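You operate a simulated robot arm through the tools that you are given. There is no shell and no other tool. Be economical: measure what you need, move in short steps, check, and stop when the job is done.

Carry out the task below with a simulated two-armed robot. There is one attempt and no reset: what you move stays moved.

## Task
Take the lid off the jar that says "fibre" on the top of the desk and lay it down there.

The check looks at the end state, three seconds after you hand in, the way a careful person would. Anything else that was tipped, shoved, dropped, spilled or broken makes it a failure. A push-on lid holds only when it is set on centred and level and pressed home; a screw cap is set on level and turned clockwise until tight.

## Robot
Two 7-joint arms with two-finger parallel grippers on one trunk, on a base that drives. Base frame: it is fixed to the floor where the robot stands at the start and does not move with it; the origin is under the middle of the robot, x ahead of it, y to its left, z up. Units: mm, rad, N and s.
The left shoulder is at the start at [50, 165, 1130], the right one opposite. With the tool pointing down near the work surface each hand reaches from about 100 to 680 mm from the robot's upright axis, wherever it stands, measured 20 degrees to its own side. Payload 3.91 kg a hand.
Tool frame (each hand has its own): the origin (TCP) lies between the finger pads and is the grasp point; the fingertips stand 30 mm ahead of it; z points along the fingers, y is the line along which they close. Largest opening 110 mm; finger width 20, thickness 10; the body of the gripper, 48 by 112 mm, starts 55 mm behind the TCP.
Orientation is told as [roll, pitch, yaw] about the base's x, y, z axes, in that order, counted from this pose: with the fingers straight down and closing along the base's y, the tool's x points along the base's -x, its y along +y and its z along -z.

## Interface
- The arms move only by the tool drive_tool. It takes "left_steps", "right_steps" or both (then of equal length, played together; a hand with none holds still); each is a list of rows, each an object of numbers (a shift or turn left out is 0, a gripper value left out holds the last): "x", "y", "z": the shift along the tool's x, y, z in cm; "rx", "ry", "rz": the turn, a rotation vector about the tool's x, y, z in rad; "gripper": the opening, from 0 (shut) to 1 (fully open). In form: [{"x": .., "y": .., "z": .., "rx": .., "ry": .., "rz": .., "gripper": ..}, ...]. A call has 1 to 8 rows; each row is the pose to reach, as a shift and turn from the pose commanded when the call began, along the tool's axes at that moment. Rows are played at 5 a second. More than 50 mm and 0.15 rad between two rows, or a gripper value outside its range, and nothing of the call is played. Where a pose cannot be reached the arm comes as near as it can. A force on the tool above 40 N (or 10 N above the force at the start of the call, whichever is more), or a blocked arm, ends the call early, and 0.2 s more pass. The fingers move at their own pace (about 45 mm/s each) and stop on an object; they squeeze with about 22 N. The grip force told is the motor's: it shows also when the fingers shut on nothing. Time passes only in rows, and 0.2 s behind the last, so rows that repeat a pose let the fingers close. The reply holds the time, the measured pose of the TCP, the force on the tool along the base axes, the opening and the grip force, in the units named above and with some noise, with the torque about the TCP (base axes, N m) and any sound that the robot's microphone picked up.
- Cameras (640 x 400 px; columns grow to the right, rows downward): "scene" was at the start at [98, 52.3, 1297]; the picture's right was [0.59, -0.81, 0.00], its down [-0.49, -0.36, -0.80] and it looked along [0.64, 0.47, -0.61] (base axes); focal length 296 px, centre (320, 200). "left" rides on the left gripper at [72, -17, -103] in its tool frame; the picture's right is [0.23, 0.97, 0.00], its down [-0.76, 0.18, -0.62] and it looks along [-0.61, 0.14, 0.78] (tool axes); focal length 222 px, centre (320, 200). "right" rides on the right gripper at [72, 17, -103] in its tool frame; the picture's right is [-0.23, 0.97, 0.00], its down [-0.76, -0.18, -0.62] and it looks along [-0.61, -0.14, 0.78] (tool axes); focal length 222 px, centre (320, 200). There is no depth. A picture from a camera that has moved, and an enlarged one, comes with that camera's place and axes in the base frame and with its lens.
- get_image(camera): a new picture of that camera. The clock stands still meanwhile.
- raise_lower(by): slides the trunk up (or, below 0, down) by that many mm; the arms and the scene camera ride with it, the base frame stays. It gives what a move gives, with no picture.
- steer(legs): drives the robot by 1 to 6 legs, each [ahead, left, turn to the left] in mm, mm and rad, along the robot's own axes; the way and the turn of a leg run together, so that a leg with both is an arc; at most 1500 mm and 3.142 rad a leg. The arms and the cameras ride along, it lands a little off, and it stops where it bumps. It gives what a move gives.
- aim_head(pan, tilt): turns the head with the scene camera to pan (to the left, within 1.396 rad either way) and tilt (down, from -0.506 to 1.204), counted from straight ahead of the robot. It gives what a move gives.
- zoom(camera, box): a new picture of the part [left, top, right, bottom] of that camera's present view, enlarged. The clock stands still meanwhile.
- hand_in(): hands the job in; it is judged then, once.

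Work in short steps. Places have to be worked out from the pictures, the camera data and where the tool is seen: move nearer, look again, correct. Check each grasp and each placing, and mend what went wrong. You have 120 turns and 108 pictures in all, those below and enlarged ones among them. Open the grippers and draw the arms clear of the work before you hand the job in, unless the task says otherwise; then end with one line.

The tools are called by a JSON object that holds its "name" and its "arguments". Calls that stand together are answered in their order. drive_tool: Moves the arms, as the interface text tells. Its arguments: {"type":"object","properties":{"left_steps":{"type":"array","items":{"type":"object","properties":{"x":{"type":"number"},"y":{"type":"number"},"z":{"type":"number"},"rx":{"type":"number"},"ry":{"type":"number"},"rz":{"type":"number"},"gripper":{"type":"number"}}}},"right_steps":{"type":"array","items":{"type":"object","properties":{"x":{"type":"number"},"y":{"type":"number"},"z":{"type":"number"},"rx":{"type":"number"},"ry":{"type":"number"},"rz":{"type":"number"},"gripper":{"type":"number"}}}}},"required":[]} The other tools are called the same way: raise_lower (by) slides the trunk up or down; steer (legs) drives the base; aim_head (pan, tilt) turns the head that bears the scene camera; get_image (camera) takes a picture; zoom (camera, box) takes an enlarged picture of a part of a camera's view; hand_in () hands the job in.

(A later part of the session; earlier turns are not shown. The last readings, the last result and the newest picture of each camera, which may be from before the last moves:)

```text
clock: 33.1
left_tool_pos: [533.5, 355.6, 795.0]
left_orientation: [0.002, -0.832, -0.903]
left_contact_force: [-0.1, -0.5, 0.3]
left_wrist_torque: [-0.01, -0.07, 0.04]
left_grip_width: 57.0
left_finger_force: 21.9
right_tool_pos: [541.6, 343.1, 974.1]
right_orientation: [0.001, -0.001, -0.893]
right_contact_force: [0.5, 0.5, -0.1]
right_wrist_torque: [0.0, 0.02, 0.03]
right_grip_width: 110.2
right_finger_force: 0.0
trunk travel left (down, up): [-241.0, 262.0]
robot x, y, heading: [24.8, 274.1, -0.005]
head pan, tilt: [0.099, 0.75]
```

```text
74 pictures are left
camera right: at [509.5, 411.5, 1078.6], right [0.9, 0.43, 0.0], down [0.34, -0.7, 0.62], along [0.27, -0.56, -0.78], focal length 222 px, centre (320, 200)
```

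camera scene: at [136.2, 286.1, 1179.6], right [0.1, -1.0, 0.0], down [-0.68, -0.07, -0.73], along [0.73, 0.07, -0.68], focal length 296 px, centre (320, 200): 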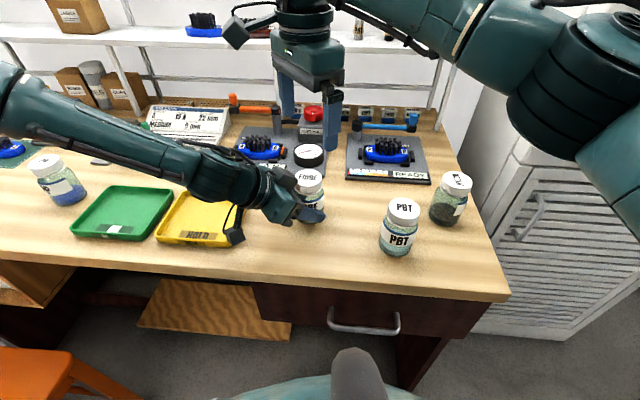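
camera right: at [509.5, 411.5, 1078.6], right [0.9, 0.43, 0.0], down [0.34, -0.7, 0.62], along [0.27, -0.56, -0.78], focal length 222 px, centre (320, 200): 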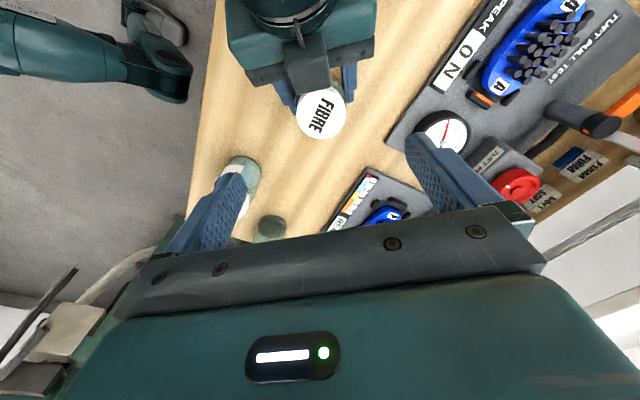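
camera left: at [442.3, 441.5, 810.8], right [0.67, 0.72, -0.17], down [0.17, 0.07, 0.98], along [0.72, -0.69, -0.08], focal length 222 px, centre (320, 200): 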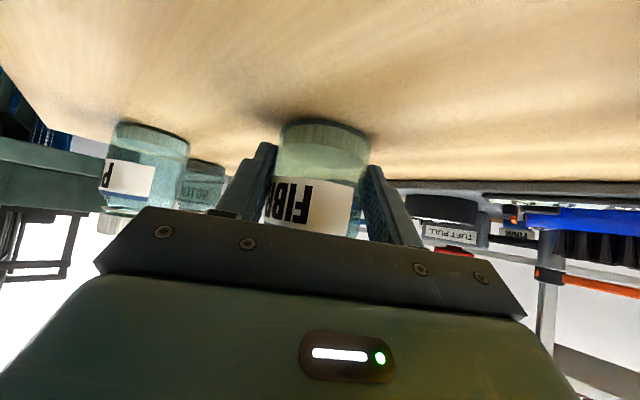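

The view shows the lid 1–3 mm from the tool axis, with the left gripper's bracket on the upper left of the lid, so a counter-clockwise stroke from yaw −1.1 to −0.3 has room. I descend to TCP z≈890, set yaw −1.1 and narrow the opening to 77 mm.

{"name": "drive_tool", "arguments": {"right_steps": [{"x": 0.15, "y": 0.1, "z": 2, "rz": 0.07, "gripper": 0.7}, {"x": 0.15, "y": 0.1, "z": 4, "rz": 0.14}, {"x": 0.15, "y": 0.1, "z": 6, "rz": 0.2}, {"x": 0.15, "y": 0.1, "z": 8.4, "rz": 0.2}, {"x": 0.15, "y": 0.1, "z": 8.4, "rz": 0.2}]}}

{"name": "get_image", "arguments": {"camera": "scene"}}

{"name": "get_image", "arguments": {"camera": "right"}}

```text
clock: 34.3
left_tool_pos: [533.7, 354.0, 796.5]
left_orientation: [0.001, -0.833, -0.904]
left_contact_force: [0.1, -0.3, 0.2]
left_wrist_torque: [0.05, -0.02, -0.02]
left_grip_width: 56.5
left_finger_force: 22.3
right_tool_pos: [539.9, 342.6, 889.8]
right_orientation: [0.0, -0.001, -1.092]
right_contact_force: [0.0, -0.1, -0.6]
right_wrist_torque: [0.01, 0.02, -0.02]
right_grip_width: 77.0
right_finger_force: 0.1
trunk travel left (down, up): [-241.0, 262.0]
robot x, y, heading: [28.3, 275.5, 0.0]
head pan, tilt: [0.099, 0.75]
```

```text
73 pictures are left
camera scene: at [136.2, 286.1, 1179.6], right [0.1, -1.0, 0.0], down [-0.68, -0.07, -0.73], along [0.73, 0.07, -0.68], focal length 296 px, centre (320, 200)
```

scene: 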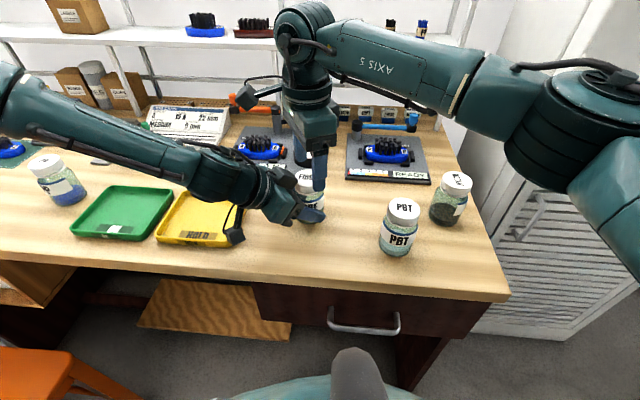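

```text
72 pictures are left
camera right: at [522.7, 415.9, 994.9], right [0.97, 0.25, 0.0], down [0.19, -0.76, 0.62], along [0.15, -0.6, -0.78], focal length 222 px, centre (320, 200)
```

right: 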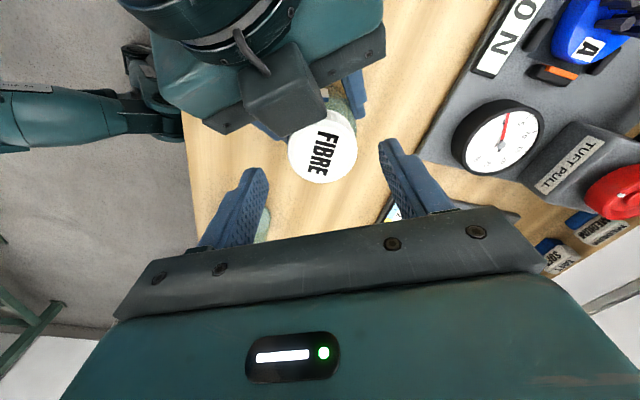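

The lid sits about 3.5 mm off in tool x and 3 mm in y. I correct this, descend to TCP z≈860 (tips about 4 mm above the lid's lower rim) and look before closing.

{"name": "drive_tool", "arguments": {"right_steps": [{"x": 0.35, "y": 0.3, "z": 0}, {"x": 0.35, "y": 0.3, "z": 1.5}, {"x": 0.35, "y": 0.3, "z": 3.0}, {"x": 0.35, "y": 0.3, "z": 3.0}]}}

{"name": "get_image", "arguments": {"camera": "right"}}

{"name": "zoom", "arguments": {"camera": "scene", "box": [210, 100, 370, 230]}}

```text
clock: 35.3
left_tool_pos: [534.2, 354.9, 794.9]
left_orientation: [0.001, -0.832, -0.903]
left_contact_force: [-0.3, 1.2, 1.6]
left_wrist_torque: [0.04, -0.02, 0.02]
left_grip_width: 56.7
left_finger_force: 22.3
right_tool_pos: [541.0, 348.9, 860.6]
right_orientation: [0.0, -0.001, -1.091]
right_contact_force: [0.2, 0.1, 0.1]
right_wrist_torque: [-0.02, -0.01, 0.02]
right_grip_width: 76.9
right_finger_force: 0.0
trunk travel left (down, up): [-241.0, 262.0]
robot x, y, heading: [27.9, 277.7, -0.005]
head pan, tilt: [0.099, 0.75]
```

```text
71 pictures are left
camera right: at [522.9, 421.9, 964.2], right [0.97, 0.25, 0.0], down [0.19, -0.76, 0.62], along [0.15, -0.6, -0.78], focal length 222 px, centre (320, 200)
```

right: 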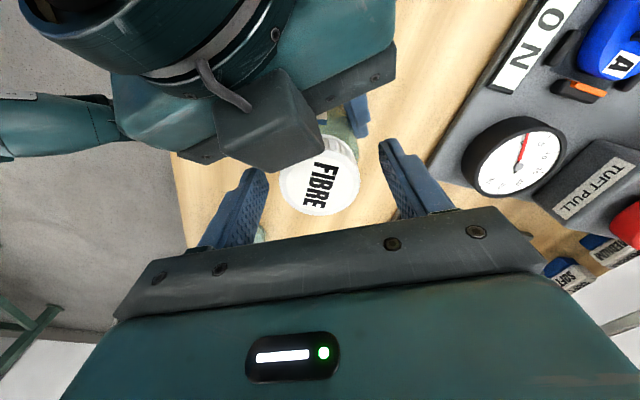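

```text
3.08 times, centred on (290, 165) of scene
camera zoom: at [136.1, 286.2, 1179.6], right [0.1, -1.0, 0.0], down [-0.68, -0.07, -0.73], along [0.73, 0.07, -0.68], focal length 911 px, centre (412, 308)
```

zoom: 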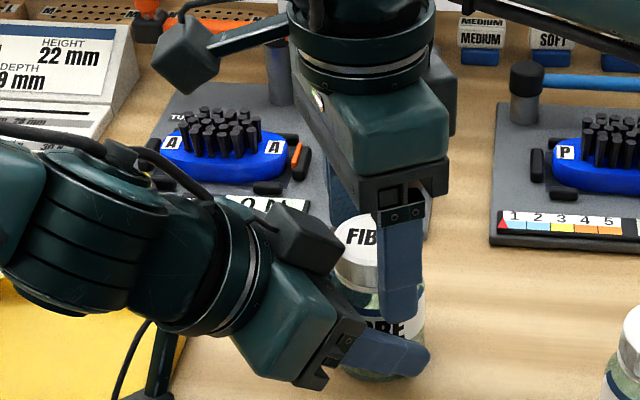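

The lid is exactly on the tool axis (320, 175 as predicted). I close the right gripper on it.

{"name": "drive_tool", "arguments": {"right_steps": [{"gripper": 0.55}, {"gripper": 0.45}, {"gripper": 0.3}, {"gripper": 0.3}]}}

{"name": "get_image", "arguments": {"camera": "right"}}

{"name": "zoom", "arguments": {"camera": "scene", "box": [210, 100, 370, 230]}}

```text
clock: 36.3
left_tool_pos: [533.3, 355.1, 795.1]
left_orientation: [0.002, -0.832, -0.901]
left_contact_force: [4.5, 1.7, -0.1]
left_wrist_torque: [-0.07, 0.15, 0.1]
left_grip_width: 56.7
left_finger_force: 21.7
right_tool_pos: [540.9, 349.3, 860.0]
right_orientation: [-0.002, -0.001, -1.091]
right_contact_force: [-4.2, -2.2, 0.1]
right_wrist_torque: [-0.02, 0.04, -0.1]
right_grip_width: 47.1
right_finger_force: 21.3
trunk travel left (down, up): [-241.0, 262.0]
robot x, y, heading: [25.0, 276.4, -0.002]
head pan, tilt: [0.099, 0.75]
```

```text
69 pictures are left
camera right: at [522.9, 421.7, 964.1], right [0.97, 0.25, 0.0], down [0.19, -0.76, 0.62], along [0.15, -0.6, -0.78], focal length 222 px, centre (320, 200)
```

right: 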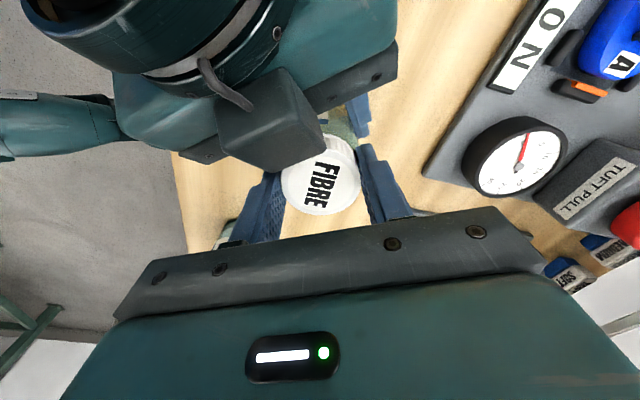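

```text
3.08 times, centred on (290, 165) of scene
camera zoom: at [136.2, 286.1, 1179.6], right [0.1, -1.0, 0.0], down [-0.68, -0.07, -0.73], along [0.73, 0.07, -0.68], focal length 911 px, centre (412, 308)
```

zoom: 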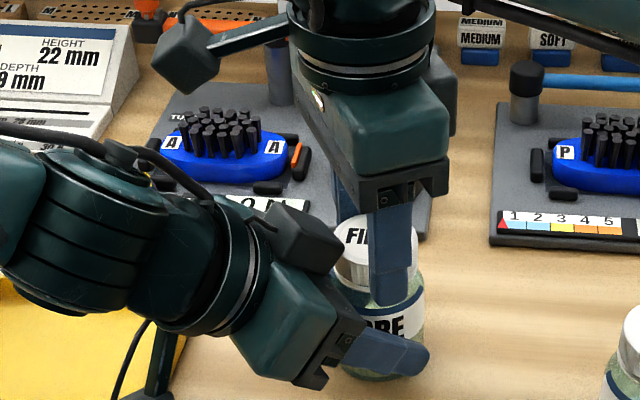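

The cap is held at 47 mm. Now I turn it counter-clockwise (negative rz) by 0.6 rad and watch the torque.

{"name": "drive_tool", "arguments": {"right_steps": [{"rz": -0.1}, {"rz": -0.2}, {"rz": -0.3}, {"rz": -0.4}, {"rz": -0.5}, {"rz": -0.6}]}}

{"name": "get_image", "arguments": {"camera": "right"}}

```text
clock: 37.7
left_tool_pos: [535.1, 355.1, 796.2]
left_orientation: [0.006, -0.833, -0.899]
left_contact_force: [9.8, 13.9, -0.8]
left_wrist_torque: [-0.26, 0.01, 0.24]
left_grip_width: 56.6
left_finger_force: 21.6
right_tool_pos: [539.9, 348.8, 860.0]
right_orientation: [-0.002, -0.003, -0.492]
right_contact_force: [-7.2, -12.6, 8.1]
right_wrist_torque: [-0.4, 0.34, -0.16]
right_grip_width: 47.4
right_finger_force: 21.8
trunk travel left (down, up): [-241.0, 262.0]
robot x, y, heading: [28.1, 279.4, -0.003]
head pan, tilt: [0.099, 0.75]
```

```text
67 pictures are left
camera right: at [484.5, 398.9, 964.0], right [0.66, 0.75, 0.0], down [0.59, -0.51, 0.62], along [0.47, -0.41, -0.78], focal length 222 px, centre (320, 200)
```

right: 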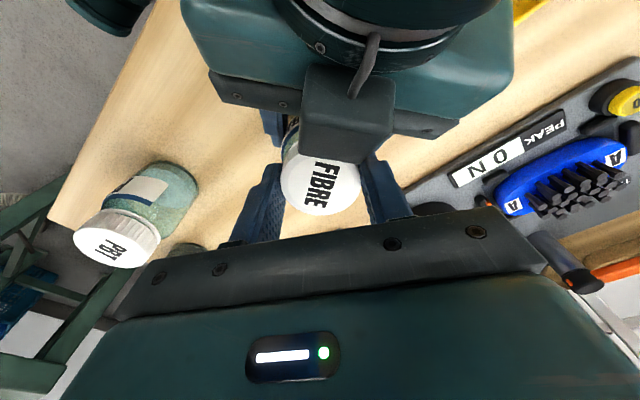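

The lid turned with the fingers, and the 8 N upward force suggests it is a screw cap rising. I check with the left camera that the jar itself did not turn.

{"name": "get_image", "arguments": {"camera": "left"}}

{"name": "zoom", "arguments": {"camera": "scene", "box": [210, 100, 370, 230]}}

```text
66 pictures are left
camera left: at [442.9, 442.5, 810.7], right [0.67, 0.73, -0.16], down [0.17, 0.07, 0.98], along [0.73, -0.68, -0.08], focal length 222 px, centre (320, 200)
```

left: 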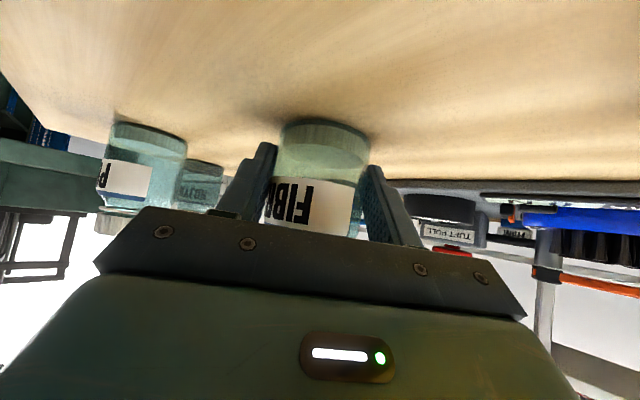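

```text
3.08 times, centred on (290, 165) of scene
camera zoom: at [136.0, 286.2, 1179.7], right [0.1, -1.0, 0.0], down [-0.68, -0.07, -0.73], along [0.73, 0.07, -0.68], focal length 911 px, centre (412, 308)
```

zoom: 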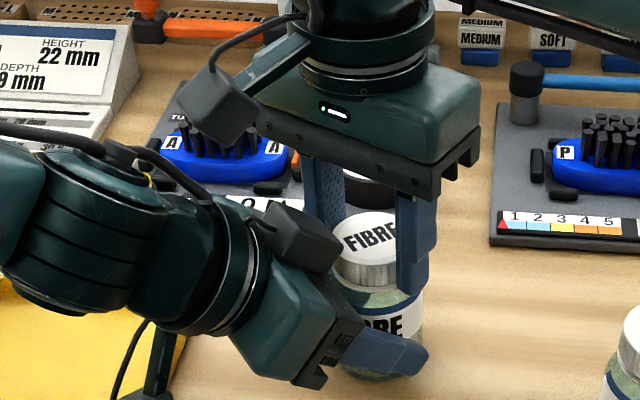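

The jar stayed put, so the cap is unscrewing. I open slightly, turn back to yaw −1.2 and regrip in one call, then twist again with a small rise.

{"name": "drive_tool", "arguments": {"right_steps": [{"gripper": 0.56}, {"rz": 0.14}, {"rz": 0.28}, {"rz": 0.42}, {"rz": 0.56}, {"rz": 0.7}, {"rz": 0.7, "gripper": 0.3}, {"rz": 0.7, "gripper": 0.3}]}}

{"name": "drive_tool", "arguments": {"right_steps": [{"rz": -0.1}, {"rz": -0.2, "z": -0.01}, {"rz": -0.3, "z": -0.02}, {"rz": -0.4, "z": -0.03}, {"rz": -0.5, "z": -0.03}, {"rz": -0.6, "z": -0.04}, {"rz": -0.72, "z": -0.05}]}}

{"name": "get_image", "arguments": {"camera": "right"}}

```text
clock: 39.5
left_tool_pos: [534.5, 356.1, 795.0]
left_orientation: [0.002, -0.831, -0.901]
left_contact_force: [3.8, 0.3, -0.2]
left_wrist_torque: [0.01, 0.09, 0.04]
left_grip_width: 56.9
left_finger_force: 22.1
right_tool_pos: [540.3, 347.8, 859.4]
right_orientation: [0.0, 0.002, -1.192]
right_contact_force: [-2.4, -0.8, 0.5]
right_wrist_torque: [-0.01, 0.07, 0.0]
right_grip_width: 47.8
right_finger_force: 21.9
trunk travel left (down, up): [-241.0, 262.0]
robot x, y, heading: [24.9, 272.5, -0.004]
head pan, tilt: [0.099, 0.75]
```

```text
clock: 41.1
left_tool_pos: [535.0, 356.1, 795.3]
left_orientation: [0.004, -0.831, -0.898]
left_contact_force: [12.9, 7.2, 0.0]
left_wrist_torque: [-0.31, 0.52, 0.24]
left_grip_width: 56.7
left_finger_force: 22.1
right_tool_pos: [539.6, 348.1, 859.7]
right_orientation: [0.0, 0.002, -0.469]
right_contact_force: [-11.2, -7.7, 0.3]
right_wrist_torque: [-0.21, 0.21, -0.01]
right_grip_width: 47.2
right_finger_force: 22.2
trunk travel left (down, up): [-241.0, 262.0]
robot x, y, heading: [27.1, 278.8, -0.003]
head pan, tilt: [0.099, 0.75]
```

```text
64 pictures are left
camera right: at [484.2, 397.5, 964.4], right [0.64, 0.77, 0.0], down [0.6, -0.5, 0.62], along [0.48, -0.4, -0.78], focal length 222 px, centre (320, 200)
```

right: 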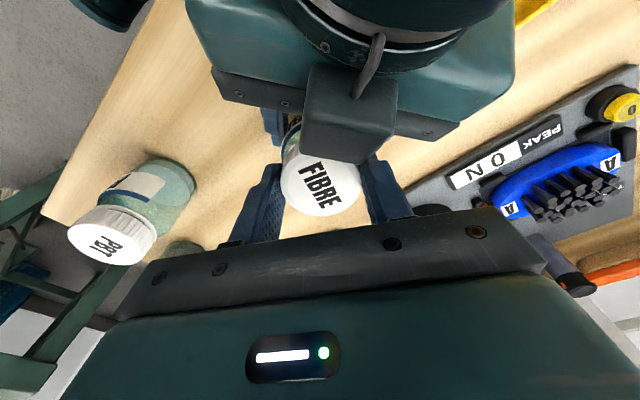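

The text moved about 40° in the gripper view, matching a full stroke with no slip. Total so far is about 1.3 rad. I repeat.

{"name": "drive_tool", "arguments": {"right_steps": [{"gripper": 0.56}, {"rz": 0.14}, {"rz": 0.28}, {"rz": 0.42}, {"rz": 0.56}, {"rz": 0.72}, {"rz": 0.72, "gripper": 0.3}, {"rz": 0.72, "gripper": 0.3}]}}

{"name": "drive_tool", "arguments": {"right_steps": [{"rz": -0.1}, {"rz": -0.2, "z": -0.01}, {"rz": -0.3, "z": -0.02}, {"rz": -0.4, "z": -0.03}, {"rz": -0.5, "z": -0.03}, {"rz": -0.6, "z": -0.04}, {"rz": -0.72, "z": -0.05}]}}

{"name": "drive_tool", "arguments": {"right_steps": [{"gripper": 0.56}, {"rz": 0.14}, {"rz": 0.28}, {"rz": 0.42}, {"rz": 0.56}, {"rz": 0.72}, {"rz": 0.72, "gripper": 0.3}, {"rz": 0.72, "gripper": 0.3}]}}

{"name": "drive_tool", "arguments": {"right_steps": [{"rz": -0.1}, {"rz": -0.2, "z": -0.01}, {"rz": -0.3, "z": -0.02}, {"rz": -0.4, "z": -0.03}, {"rz": -0.5, "z": -0.03}, {"rz": -0.6, "z": -0.04}, {"rz": -0.72, "z": -0.05}]}}

{"name": "zoom", "arguments": {"camera": "scene", "box": [210, 100, 370, 230]}}

{"name": "get_image", "arguments": {"camera": "right"}}

```text
refused: row 6 steps farther than a row can; nothing moved
```

```text
clock: 42.5
left_tool_pos: [529.1, 352.3, 795.7]
left_orientation: [0.0, -0.831, -0.917]
left_contact_force: [-2.5, -1.9, 1.2]
left_wrist_torque: [0.95, -0.5, 0.47]
left_grip_width: 57.6
left_finger_force: 21.8
right_tool_pos: [545.8, 344.8, 862.0]
right_orientation: [-0.004, -0.015, 0.071]
right_contact_force: [2.1, 3.1, 2.4]
right_wrist_torque: [-0.67, 0.32, -0.51]
right_grip_width: 48.0
right_finger_force: 21.8
trunk travel left (down, up): [-241.0, 262.0]
robot x, y, heading: [27.1, 275.6, 0.001]
head pan, tilt: [0.099, 0.75]
stopped in row 6 (left hand): the force on the tool passed its limit at 43 N (the readings are from after the stop); the commanded pose is now the measured one
```

```text
refused: row 6 steps farther than a row can; nothing moved
```

```text
clock: 43.3
left_tool_pos: [523.6, 347.2, 795.5]
left_orientation: [-0.009, -0.833, -0.931]
left_contact_force: [-1.2, -2.4, 0.3]
left_wrist_torque: [0.62, -0.31, 0.34]
left_grip_width: 58.1
left_finger_force: 21.6
right_tool_pos: [549.0, 344.2, 861.3]
right_orientation: [-0.006, -0.023, 0.363]
right_contact_force: [2.3, 3.6, -0.5]
right_wrist_torque: [-0.37, 0.15, -0.41]
right_grip_width: 46.9
right_finger_force: 22.3
trunk travel left (down, up): [-241.0, 262.0]
robot x, y, heading: [26.1, 275.7, -0.003]
head pan, tilt: [0.099, 0.75]
stopped in row 4 (right hand): the force on the tool passed its limit at 42 N (the readings are from after the stop); the commanded pose is now the measured one
```

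```text
3.08 times, centred on (290, 165) of scene
camera zoom: at [136.3, 286.2, 1179.6], right [0.1, -1.0, 0.0], down [-0.68, -0.07, -0.73], along [0.73, 0.07, -0.68], focal length 911 px, centre (412, 308)
```

zoom: 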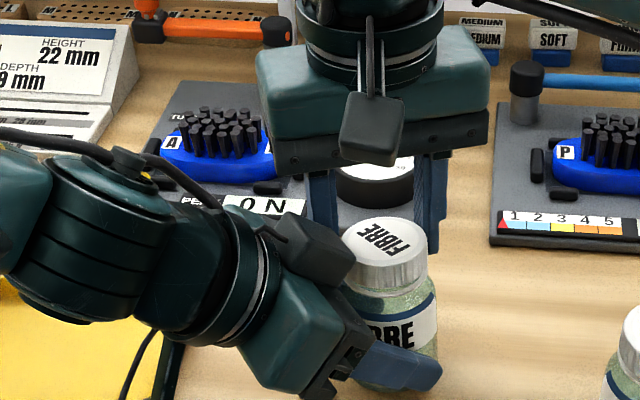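

```text
62 pictures are left
camera right: at [473.6, 336.3, 963.8], right [-0.13, 0.99, 0.0], down [0.76, 0.1, 0.64], along [0.64, 0.09, -0.77], focal length 222 px, centre (320, 200)
```

right: 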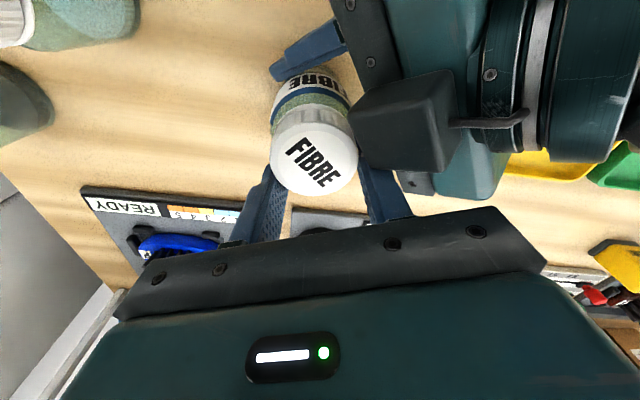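

I wrongly batched calls: the return row was refused (0.16 rad step) and the extra turn pressed the finger into the left hand's bracket, shifting the jar about 10 mm. Both hands still hold. I release the cap slightly and rotate back in small steps, one call at a time now.

{"name": "drive_tool", "arguments": {"right_steps": [{"gripper": 0.47}, {"rz": 0.1, "gripper": 0.48}, {"rz": 0.2, "gripper": 0.5}, {"rz": 0.34, "gripper": 0.52}, {"rz": 0.48, "gripper": 0.54}, {"rz": 0.62, "gripper": 0.56}, {"rz": 0.76, "gripper": 0.56}]}}

{"name": "get_image", "arguments": {"camera": "right"}}

{"name": "get_image", "arguments": {"camera": "left"}}

{"name": "get_image", "arguments": {"camera": "scene"}}

```text
clock: 44.9
left_tool_pos: [523.9, 348.9, 794.6]
left_orientation: [-0.007, -0.833, -0.926]
left_contact_force: [-0.7, 9.4, 0.3]
left_wrist_torque: [-0.44, 0.06, 0.02]
left_grip_width: 56.1
left_finger_force: 22.3
right_tool_pos: [549.3, 343.7, 861.0]
right_orientation: [0.007, -0.02, -0.397]
right_contact_force: [0.2, -10.8, 1.2]
right_wrist_torque: [-0.29, -0.06, 0.23]
right_grip_width: 66.3
right_finger_force: 4.5
trunk travel left (down, up): [-241.0, 262.0]
robot x, y, heading: [25.4, 272.6, 0.0]
head pan, tilt: [0.099, 0.75]
```

```text
61 pictures are left
camera right: at [488.2, 388.5, 964.6], right [0.59, 0.81, 0.01], down [0.62, -0.46, 0.64], along [0.52, -0.37, -0.77], focal length 222 px, centre (320, 200)
```

right: 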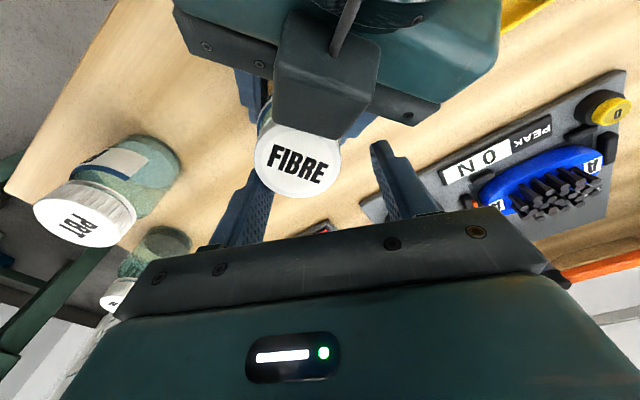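

```text
60 pictures are left
camera left: at [436.6, 437.4, 810.7], right [0.69, 0.7, -0.17], down [0.18, 0.07, 0.98], along [0.7, -0.71, -0.08], focal length 222 px, centre (320, 200)
```

left: 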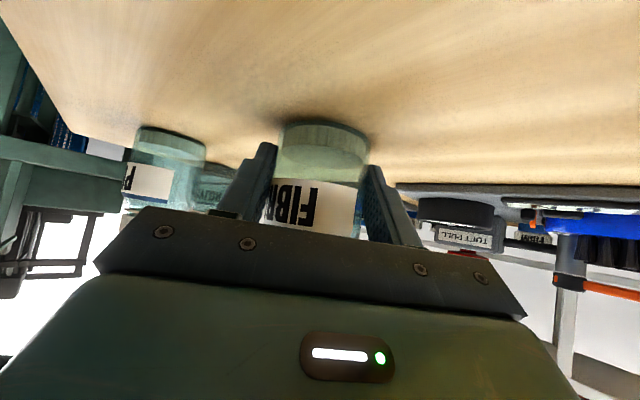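

```text
59 pictures are left
camera scene: at [136.1, 286.2, 1179.6], right [0.1, -1.0, 0.0], down [-0.68, -0.07, -0.73], along [0.73, 0.07, -0.68], focal length 296 px, centre (320, 200)
```

scene: 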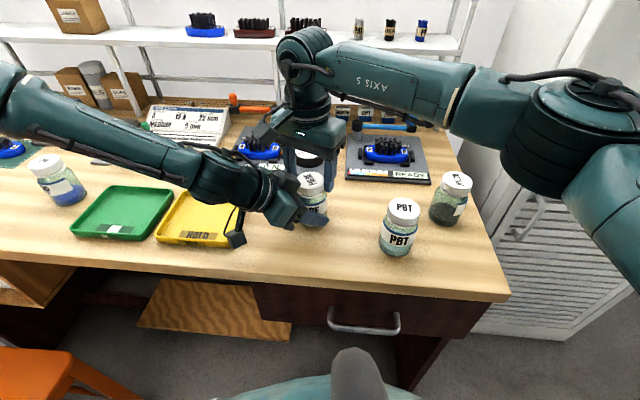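

The jar is still upright and firmly held. The lid is now at about (533, 339), so I re-centre the right hand by tool x +13 and y −11, turn back to yaw −1.15, correct the small tilt, and look.

{"name": "drive_tool", "arguments": {"right_steps": [{"y": -0.8, "gripper": 0.64}, {"y": -1.1, "x": 0.2, "rx": 0.004, "ry": 0.009, "rz": 0.1}, {"y": -1.1, "x": 0.5, "rx": 0.006, "ry": 0.014, "rz": 0.23}, {"y": -1.1, "x": 0.8, "rx": 0.006, "ry": 0.016, "rz": 0.36}, {"y": -1.1, "x": 1.1, "rx": 0.006, "ry": 0.016, "rz": 0.49}, {"y": -1.1, "x": 1.3, "rx": 0.006, "ry": 0.016, "rz": 0.62}, {"y": -1.1, "x": 1.3, "rx": 0.006, "ry": 0.016, "rz": 0.75}]}}

{"name": "get_image", "arguments": {"camera": "right"}}

{"name": "zoom", "arguments": {"camera": "scene", "box": [210, 100, 370, 230]}}

```text
clock: 46.5
left_tool_pos: [525.8, 347.0, 794.4]
left_orientation: [-0.012, -0.833, -0.929]
left_contact_force: [0.3, 0.7, -0.2]
left_wrist_torque: [0.07, -0.03, 0.03]
left_grip_width: 56.2
left_finger_force: 21.7
right_tool_pos: [533.1, 338.8, 862.0]
right_orientation: [0.01, 0.006, -1.146]
right_contact_force: [-0.6, -0.6, 0.0]
right_wrist_torque: [0.02, 0.0, 0.01]
right_grip_width: 70.4
right_finger_force: 0.0
trunk travel left (down, up): [-241.0, 262.0]
robot x, y, heading: [23.1, 275.0, 0.001]
head pan, tilt: [0.099, 0.75]
```

```text
58 pictures are left
camera right: at [518.4, 412.9, 966.5], right [0.98, 0.19, 0.01], down [0.15, -0.77, 0.62], along [0.13, -0.6, -0.79], focal length 222 px, centre (320, 200)
```

right: 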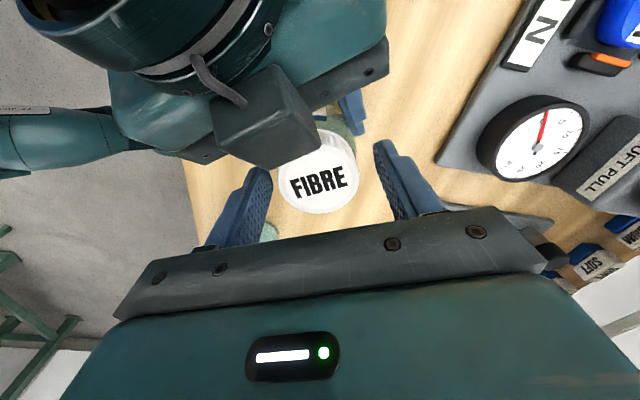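

```text
3.08 times, centred on (290, 165) of scene
camera zoom: at [136.4, 286.2, 1179.6], right [0.1, -1.0, 0.0], down [-0.68, -0.07, -0.73], along [0.73, 0.07, -0.68], focal length 911 px, centre (412, 308)
```

zoom: 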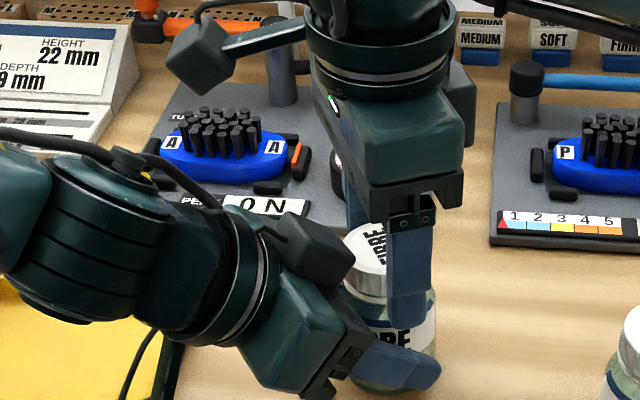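

The lid is centred again at (318, 173) and has turned about 1.6 rad in total. I regrip.

{"name": "drive_tool", "arguments": {"right_steps": [{"gripper": 0.5}, {"gripper": 0.4}, {"gripper": 0.3}, {"gripper": 0.3}]}}

{"name": "drive_tool", "arguments": {"right_steps": [{"rz": -0.1, "z": -0.01}, {"rz": -0.2, "z": -0.02}, {"rz": -0.3, "z": -0.03}, {"rz": -0.4, "z": -0.04}, {"rz": -0.5, "z": -0.05}, {"rz": -0.6, "z": -0.06}, {"rz": -0.65, "z": -0.06}]}}

```text
clock: 47.5
left_tool_pos: [524.7, 347.7, 795.0]
left_orientation: [-0.008, -0.833, -0.927]
left_contact_force: [5.7, 2.5, -1.5]
left_wrist_torque: [-0.16, 0.11, 0.13]
left_grip_width: 56.0
left_finger_force: 22.4
right_tool_pos: [532.4, 340.0, 862.1]
right_orientation: [0.008, 0.006, -1.146]
right_contact_force: [-6.0, -3.5, 1.9]
right_wrist_torque: [-0.05, 0.3, -0.08]
right_grip_width: 47.6
right_finger_force: 22.2
trunk travel left (down, up): [-241.0, 262.0]
robot x, y, heading: [25.4, 273.1, -0.006]
head pan, tilt: [0.099, 0.75]
```

```text
clock: 49.1
left_tool_pos: [524.5, 346.7, 795.3]
left_orientation: [-0.008, -0.834, -0.927]
left_contact_force: [9.9, 5.3, -1.7]
left_wrist_torque: [-0.22, 0.3, 0.14]
left_grip_width: 55.9
left_finger_force: 21.8
right_tool_pos: [533.7, 340.2, 861.4]
right_orientation: [0.011, -0.002, -0.492]
right_contact_force: [-10.1, -5.4, 2.4]
right_wrist_torque: [-0.13, 0.43, -0.01]
right_grip_width: 47.6
right_finger_force: 21.9
trunk travel left (down, up): [-241.0, 262.0]
robot x, y, heading: [22.1, 276.6, -0.001]
head pan, tilt: [0.099, 0.75]
```

Total is about 2.3 rad. Torque is low, so I do a gentle 2 mm lift test.

{"name": "drive_tool", "arguments": {"right_steps": [{"z": -0.1}, {"z": -0.2}, {"z": -0.2}]}}

```text
clock: 49.9
left_tool_pos: [524.0, 347.4, 796.0]
left_orientation: [-0.008, -0.833, -0.929]
left_contact_force: [7.7, 6.3, 2.7]
left_wrist_torque: [-0.19, 0.35, 0.09]
left_grip_width: 56.0
left_finger_force: 22.0
right_tool_pos: [530.7, 339.1, 864.4]
right_orientation: [0.012, 0.0, -0.497]
right_contact_force: [-7.2, -6.9, -5.5]
right_wrist_torque: [-0.25, 0.14, -0.01]
right_grip_width: 47.6
right_finger_force: 21.8
trunk travel left (down, up): [-241.0, 262.0]
robot x, y, heading: [24.5, 276.5, -0.002]
head pan, tilt: [0.099, 0.75]
```

It is still threaded (5.5 N pull), so another stroke. I ease down, reopen slightly, turn back 0.7 rad and regrip.

{"name": "drive_tool", "arguments": {"right_steps": [{"z": 0.15, "gripper": 0.56}, {"z": 0.15, "rz": 0.14}, {"z": 0.15, "rz": 0.28}, {"z": 0.15, "rz": 0.42}, {"z": 0.15, "rz": 0.56}, {"z": 0.15, "rz": 0.7}, {"z": 0.15, "rz": 0.7, "gripper": 0.3}, {"z": 0.15, "rz": 0.7, "gripper": 0.3}]}}

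{"name": "get_image", "arguments": {"camera": "right"}}

```text
clock: 51.7
left_tool_pos: [525.8, 347.3, 794.5]
left_orientation: [-0.009, -0.832, -0.925]
left_contact_force: [6.5, 2.4, -0.8]
left_wrist_torque: [-0.07, 0.34, 0.09]
left_grip_width: 56.1
left_finger_force: 22.4
right_tool_pos: [531.7, 339.7, 861.6]
right_orientation: [0.008, 0.005, -1.193]
right_contact_force: [-7.1, -2.7, 0.5]
right_wrist_torque: [-0.03, 0.17, 0.01]
right_grip_width: 47.8
right_finger_force: 21.7
trunk travel left (down, up): [-241.0, 262.0]
robot x, y, heading: [26.5, 277.0, -0.003]
head pan, tilt: [0.099, 0.75]
```

```text
56 pictures are left
camera right: at [521.5, 414.1, 966.9], right [0.99, 0.15, 0.01], down [0.11, -0.78, 0.62], along [0.1, -0.61, -0.79], focal length 222 px, centre (320, 200)
```

right: 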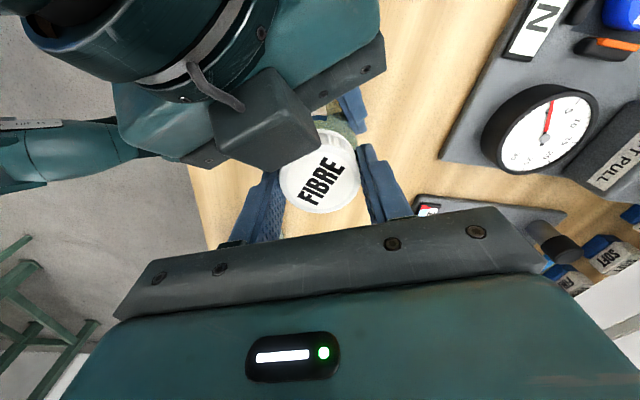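

The text has advanced another 40°. Next twist.

{"name": "drive_tool", "arguments": {"right_steps": [{"rz": -0.1, "z": -0.01}, {"rz": -0.2, "z": -0.02}, {"rz": -0.3, "z": -0.03}, {"rz": -0.4, "z": -0.04}, {"rz": -0.5, "z": -0.05}, {"rz": -0.6, "z": -0.06}, {"rz": -0.7, "z": -0.07}]}}

{"name": "drive_tool", "arguments": {"right_steps": [{"gripper": 0.56}, {"rz": 0.14}, {"rz": 0.28}, {"rz": 0.42}, {"rz": 0.56}, {"rz": 0.7}, {"rz": 0.7, "gripper": 0.3}, {"rz": 0.7, "gripper": 0.3}]}}

```text
clock: 53.3
left_tool_pos: [524.5, 347.1, 796.2]
left_orientation: [-0.006, -0.832, -0.926]
left_contact_force: [15.3, 8.9, -1.2]
left_wrist_torque: [-0.34, 0.31, 0.22]
left_grip_width: 55.7
left_finger_force: 21.9
right_tool_pos: [533.1, 340.1, 863.7]
right_orientation: [0.012, 0.0, -0.493]
right_contact_force: [-16.2, -9.1, 1.3]
right_wrist_torque: [-0.16, 0.71, -0.03]
right_grip_width: 47.3
right_finger_force: 22.0
trunk travel left (down, up): [-241.0, 262.0]
robot x, y, heading: [27.4, 275.7, -0.005]
head pan, tilt: [0.099, 0.75]
```

```text
clock: 55.1
left_tool_pos: [525.1, 348.1, 794.9]
left_orientation: [-0.01, -0.832, -0.926]
left_contact_force: [5.7, 0.5, -0.9]
left_wrist_torque: [-0.03, 0.3, 0.03]
left_grip_width: 55.7
left_finger_force: 22.0
right_tool_pos: [532.4, 338.9, 863.3]
right_orientation: [0.009, 0.006, -1.194]
right_contact_force: [-5.3, -1.8, 0.9]
right_wrist_torque: [-0.04, 0.14, 0.05]
right_grip_width: 47.0
right_finger_force: 22.1
trunk travel left (down, up): [-241.0, 262.0]
robot x, y, heading: [26.1, 276.9, 0.003]
head pan, tilt: [0.099, 0.75]
```

Total is about 3 rad. A side force shows the hand 1–2 mm too far along +y, so I add a 1 mm correction and twist again, then lift-test within the same twist's end.

{"name": "drive_tool", "arguments": {"right_steps": [{"rz": -0.1, "z": -0.01, "y": -0.1}, {"rz": -0.2, "z": -0.02, "y": -0.1}, {"rz": -0.3, "z": -0.03, "y": -0.1}, {"rz": -0.4, "z": -0.04, "y": -0.1}, {"rz": -0.5, "z": -0.05, "y": -0.1}, {"rz": -0.6, "z": -0.06, "y": -0.1}, {"rz": -0.7, "z": -0.07, "y": -0.1}]}}

{"name": "drive_tool", "arguments": {"right_steps": [{"z": -0.1}, {"z": -0.2}, {"z": -0.2}]}}

```text
clock: 56.7
left_tool_pos: [523.5, 347.0, 795.0]
left_orientation: [-0.011, -0.833, -0.929]
left_contact_force: [-0.2, -0.5, 0.4]
left_wrist_torque: [0.03, 0.0, 0.01]
left_grip_width: 55.7
left_finger_force: 21.9
right_tool_pos: [530.8, 338.5, 864.1]
right_orientation: [0.013, -0.001, -0.491]
right_contact_force: [0.2, 0.0, -0.7]
right_wrist_torque: [0.0, -0.02, -0.01]
right_grip_width: 47.2
right_finger_force: 21.9
trunk travel left (down, up): [-241.0, 262.0]
robot x, y, heading: [23.4, 277.7, 0.001]
head pan, tilt: [0.099, 0.75]
```

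```text
clock: 57.5
left_tool_pos: [524.7, 346.0, 795.6]
left_orientation: [-0.011, -0.833, -0.929]
left_contact_force: [0.0, 0.7, 0.0]
left_wrist_torque: [-0.06, -0.01, -0.01]
left_grip_width: 55.8
left_finger_force: 21.9
right_tool_pos: [531.8, 340.4, 865.7]
right_orientation: [0.012, -0.003, -0.495]
right_contact_force: [0.2, -0.9, -0.2]
right_wrist_torque: [-0.01, 0.01, 0.05]
right_grip_width: 47.5
right_finger_force: 21.9
trunk travel left (down, up): [-241.0, 262.0]
robot x, y, heading: [25.2, 277.4, 0.003]
head pan, tilt: [0.099, 0.75]
```

All forces dropped to zero, so the cap is free. I lift it straight up and look.

{"name": "drive_tool", "arguments": {"right_steps": [{"z": -0.8}, {"z": -1.6}, {"z": -3}, {"z": -5}, {"z": -7.5}, {"z": -10}]}}

{"name": "get_image", "arguments": {"camera": "scene"}}

{"name": "get_image", "arguments": {"camera": "right"}}

```text
clock: 58.9
left_tool_pos: [524.4, 347.1, 794.9]
left_orientation: [-0.011, -0.833, -0.928]
left_contact_force: [0.3, -0.3, 1.1]
left_wrist_torque: [0.02, 0.01, -0.01]
left_grip_width: 55.8
left_finger_force: 22.0
right_tool_pos: [530.0, 339.7, 965.2]
right_orientation: [0.012, -0.003, -0.495]
right_contact_force: [0.0, 0.0, -0.2]
right_wrist_torque: [0.02, 0.01, -0.01]
right_grip_width: 32.9
right_finger_force: 0.1
trunk travel left (down, up): [-241.0, 262.0]
robot x, y, heading: [26.8, 277.7, -0.001]
head pan, tilt: [0.099, 0.75]
```

```text
55 pictures are left
camera scene: at [136.2, 286.2, 1179.6], right [0.1, -1.0, 0.0], down [-0.68, -0.07, -0.73], along [0.73, 0.07, -0.68], focal length 296 px, centre (320, 200)
```

scene: 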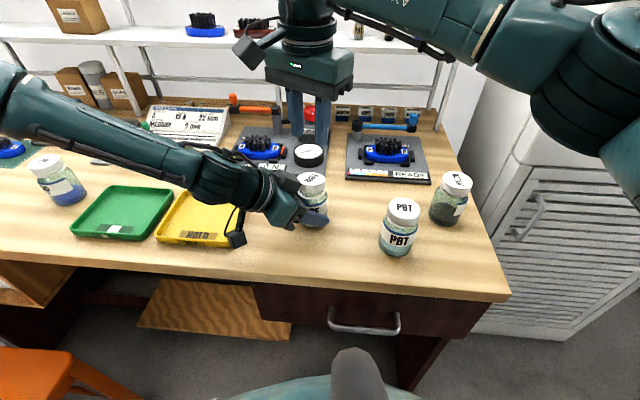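

```text
54 pictures are left
camera right: at [474.7, 389.4, 1069.2], right [0.66, 0.75, 0.01], down [0.58, -0.52, 0.62], along [0.47, -0.41, -0.78], focal length 222 px, centre (320, 200)
```

right: 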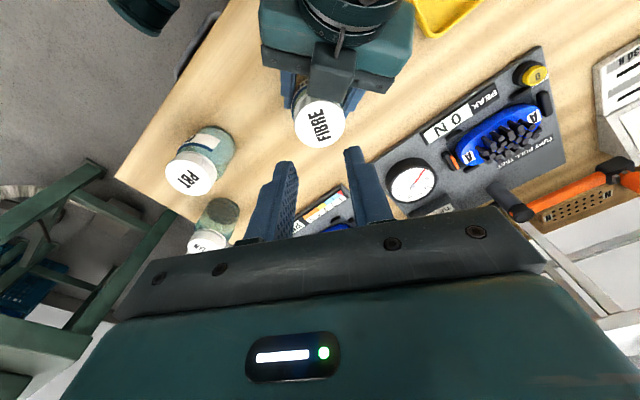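

The gripper came away empty: the opening fell to its command and the lid is still on the jar. The left hand's bracket may overhang the lid, so I zoom in.

{"name": "zoom", "arguments": {"camera": "right", "box": [250, 30, 410, 160]}}

{"name": "zoom", "arguments": {"camera": "scene", "box": [250, 150, 350, 240]}}

```text
3.08 times, centred on (330, 95) of right
camera zoom: at [474.7, 389.4, 1069.2], right [0.66, 0.75, 0.01], down [0.58, -0.52, 0.62], along [0.47, -0.41, -0.78], focal length 684 px, centre (289, 523)
```

zoom: 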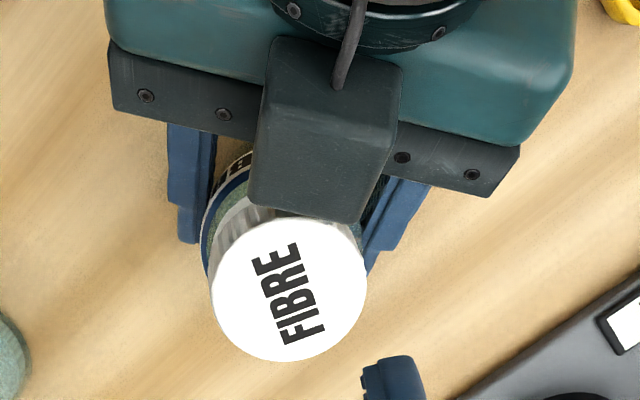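

```text
4.44 times, centred on (300, 195) of scene
camera zoom: at [136.2, 286.2, 1179.6], right [0.1, -1.0, 0.0], down [-0.68, -0.07, -0.73], along [0.73, 0.07, -0.68], focal length 1316 px, centre (409, 222)
```

zoom: 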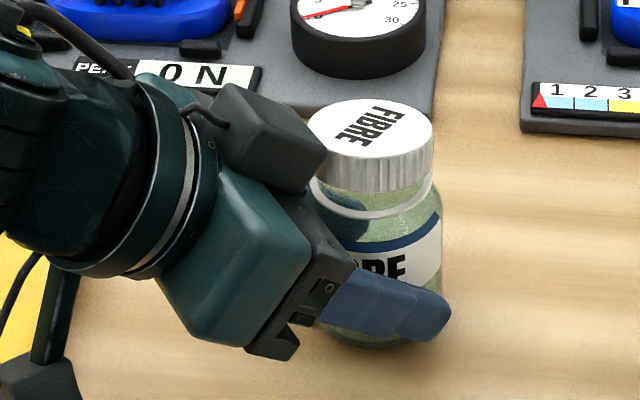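

The lid has risen clearly off its ring, but the left hand's bracket sits right at the rim and blocked it. With the cap loose, I open the left hand and back it off along its axis.

{"name": "drive_tool", "arguments": {"left_steps": [{"gripper": 0.65}, {"gripper": 0.8}, {"gripper": 0.9}, {"z": -1.5}, {"z": -3.0}, {"z": -4.5}, {"z": -6}]}}

{"name": "get_image", "arguments": {"camera": "right"}}

{"name": "zoom", "arguments": {"camera": "scene", "box": [220, 130, 380, 260]}}

```text
clock: 60.5
left_tool_pos: [498.0, 382.8, 838.5]
left_orientation: [-0.01, -0.832, -0.928]
left_contact_force: [0.0, -0.3, -0.3]
left_wrist_torque: [0.0, 0.01, -0.01]
left_grip_width: 99.1
left_finger_force: 0.1
right_tool_pos: [530.3, 339.6, 965.0]
right_orientation: [0.011, -0.001, -0.494]
right_contact_force: [-0.4, -0.4, -1.1]
right_wrist_torque: [-0.01, 0.04, 0.0]
right_grip_width: 32.8
right_finger_force: 0.2
trunk travel left (down, up): [-241.0, 262.0]
robot x, y, heading: [23.2, 279.9, 0.001]
head pan, tilt: [0.099, 0.75]
```

```text
51 pictures are left
camera right: at [474.7, 389.3, 1068.8], right [0.66, 0.75, 0.01], down [0.58, -0.52, 0.62], along [0.47, -0.41, -0.78], focal length 222 px, centre (320, 200)
```

right: 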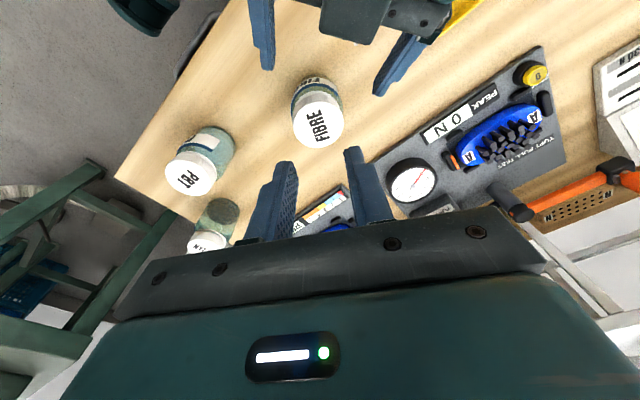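

```text
3.08 times, centred on (300, 195) of scene
camera zoom: at [136.1, 286.2, 1179.6], right [0.1, -1.0, 0.0], down [-0.68, -0.07, -0.73], along [0.73, 0.07, -0.68], focal length 911 px, centre (382, 215)
```

zoom: 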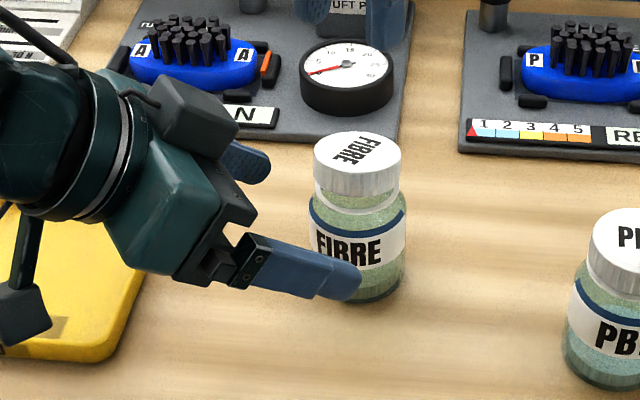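

The jar stands upright with the lid loosely on, and it is on the right hand's axis (318, 119 vs 320, 119 predicted). I back the left hand off more and bring the open right hand down to TCP z≈859.

{"name": "drive_tool", "arguments": {"left_steps": [{"z": -1.5}, {"z": -3}, {"z": -4.5}, {"z": -6}, {"z": -6}, {"z": -6}, {"z": -6}], "right_steps": [{"gripper": 0.75}, {"gripper": 0.75}, {"z": 2}, {"z": 4.5}, {"z": 7}, {"z": 9.2}, {"z": 10.6}]}}

{"name": "get_image", "arguments": {"camera": "right"}}

{"name": "zoom", "arguments": {"camera": "scene", "box": [220, 130, 380, 260]}}

```text
clock: 62.1
left_tool_pos: [473.5, 420.0, 877.2]
left_orientation: [-0.012, -0.833, -0.929]
left_contact_force: [0.1, 0.7, 0.8]
left_wrist_torque: [0.02, -0.02, -0.01]
left_grip_width: 99.0
left_finger_force: 0.1
right_tool_pos: [532.8, 342.3, 857.9]
right_orientation: [0.013, -0.002, -0.494]
right_contact_force: [0.3, 0.4, 0.6]
right_wrist_torque: [0.01, 0.01, -0.03]
right_grip_width: 82.4
right_finger_force: 0.0
trunk travel left (down, up): [-241.0, 262.0]
robot x, y, heading: [25.3, 276.2, 0.001]
head pan, tilt: [0.099, 0.75]
```

```text
49 pictures are left
camera right: at [476.8, 392.1, 962.7], right [0.66, 0.75, 0.01], down [0.58, -0.52, 0.62], along [0.47, -0.41, -0.78], focal length 222 px, centre (320, 200)
```

right: 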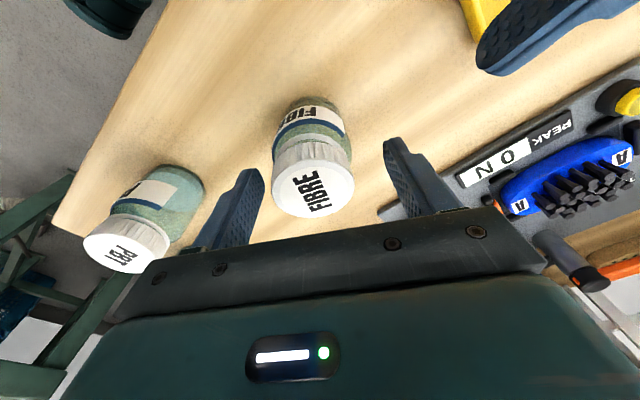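

```text
3.08 times, centred on (300, 195) of scene
camera zoom: at [136.3, 286.2, 1179.6], right [0.1, -1.0, 0.0], down [-0.68, -0.07, -0.73], along [0.73, 0.07, -0.68], focal length 911 px, centre (382, 215)
```

zoom: 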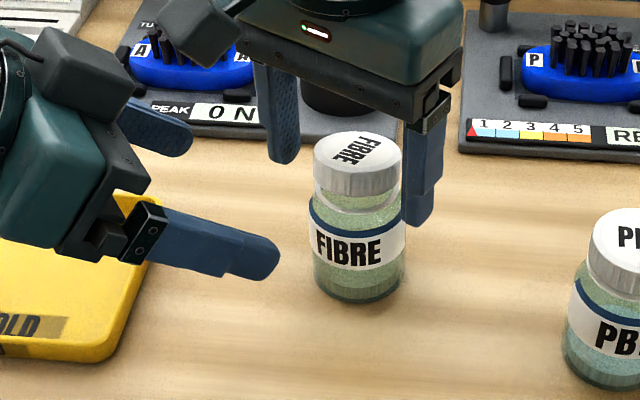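

The lid is about 4 mm toward −y of the tool axis. I correct, close on it, and check.

{"name": "drive_tool", "arguments": {"right_steps": [{"y": -0.4}, {"y": -0.4, "gripper": 0.5}, {"y": -0.4, "gripper": 0.4}, {"y": -0.4, "gripper": 0.3}, {"y": -0.4, "gripper": 0.2}, {"y": -0.4, "gripper": 0.2}]}}

{"name": "drive_tool", "arguments": {"right_steps": [{"z": -0.2}, {"z": -0.4}, {"z": -0.6}, {"z": -0.6}]}}

{"name": "zoom", "arguments": {"camera": "scene", "box": [220, 130, 380, 260]}}

```text
clock: 63.5
left_tool_pos: [473.5, 419.3, 878.1]
left_orientation: [-0.01, -0.832, -0.929]
left_contact_force: [0.1, 0.4, -0.1]
left_wrist_torque: [0.02, 0.02, -0.03]
left_grip_width: 99.0
left_finger_force: 0.0
right_tool_pos: [531.8, 338.5, 858.8]
right_orientation: [0.012, -0.002, -0.494]
right_contact_force: [-0.9, -1.0, -0.6]
right_wrist_torque: [-0.06, 0.02, -0.02]
right_grip_width: 47.8
right_finger_force: 21.7
trunk travel left (down, up): [-241.0, 262.0]
robot x, y, heading: [27.1, 278.1, -0.007]
head pan, tilt: [0.099, 0.75]
```

```text
clock: 64.5
left_tool_pos: [472.3, 419.3, 876.5]
left_orientation: [-0.012, -0.833, -0.929]
left_contact_force: [0.3, -0.9, 0.7]
left_wrist_torque: [0.0, -0.04, -0.02]
left_grip_width: 98.9
left_finger_force: 0.1
right_tool_pos: [530.1, 336.9, 866.6]
right_orientation: [0.014, -0.001, -0.494]
right_contact_force: [-0.5, 0.0, 0.1]
right_wrist_torque: [0.02, -0.02, 0.01]
right_grip_width: 48.0
right_finger_force: 22.0
trunk travel left (down, up): [-241.0, 262.0]
robot x, y, heading: [24.7, 278.2, -0.002]
head pan, tilt: [0.099, 0.75]
```

```text
3.08 times, centred on (300, 195) of scene
camera zoom: at [136.3, 286.2, 1179.6], right [0.1, -1.0, 0.0], down [-0.68, -0.07, -0.73], along [0.73, 0.07, -0.68], focal length 911 px, centre (382, 215)
```

zoom: 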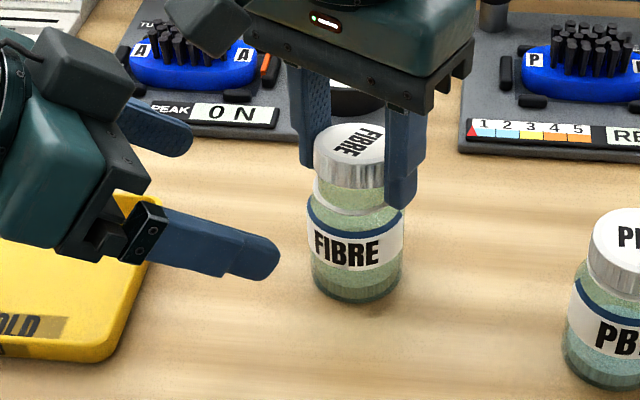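

The lid rose while the jar stayed on the desk with no load on the tool, so it is off. I lift it well clear.

{"name": "drive_tool", "arguments": {"right_steps": [{"z": -1}, {"z": -2}, {"z": -3.5}, {"z": -5}, {"z": -7}]}}

{"name": "get_image", "arguments": {"camera": "scene"}}

{"name": "get_image", "arguments": {"camera": "right"}}

```text
clock: 65.7
left_tool_pos: [473.5, 418.8, 877.6]
left_orientation: [-0.012, -0.833, -0.929]
left_contact_force: [0.0, -0.5, -0.1]
left_wrist_torque: [-0.01, 0.0, -0.03]
left_grip_width: 99.0
left_finger_force: 0.1
right_tool_pos: [529.9, 337.2, 936.1]
right_orientation: [0.013, -0.002, -0.496]
right_contact_force: [0.7, -0.1, 0.9]
right_wrist_torque: [0.02, 0.03, 0.01]
right_grip_width: 47.9
right_finger_force: 21.9
trunk travel left (down, up): [-241.0, 262.0]
robot x, y, heading: [25.0, 276.8, 0.0]
head pan, tilt: [0.099, 0.75]
```

```text
46 pictures are left
camera scene: at [136.1, 286.2, 1179.6], right [0.1, -1.0, 0.0], down [-0.68, -0.07, -0.73], along [0.73, 0.07, -0.68], focal length 296 px, centre (320, 200)
```

scene: 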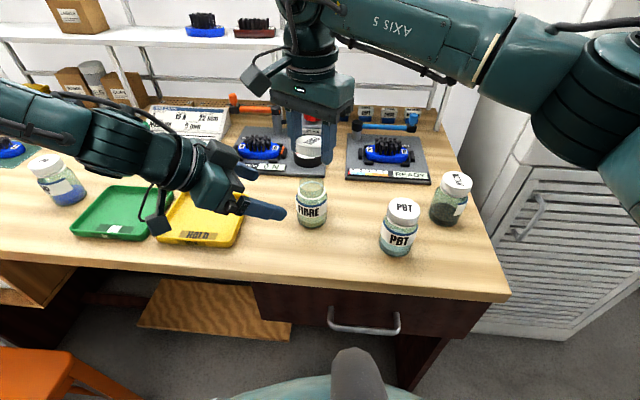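

```text
45 pictures are left
camera right: at [473.6, 386.1, 1039.7], right [0.66, 0.75, 0.01], down [0.58, -0.52, 0.62], along [0.47, -0.41, -0.78], focal length 222 px, centre (320, 200)
```

right: 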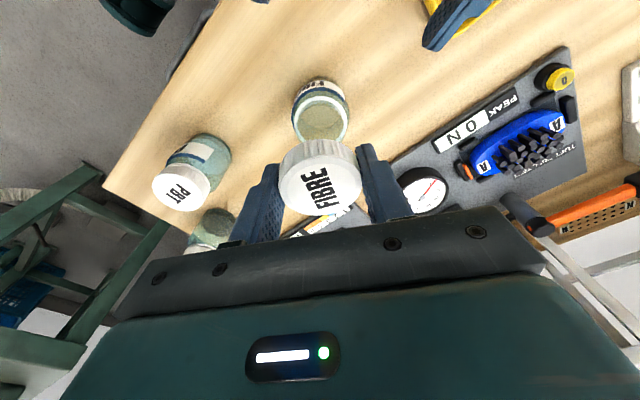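

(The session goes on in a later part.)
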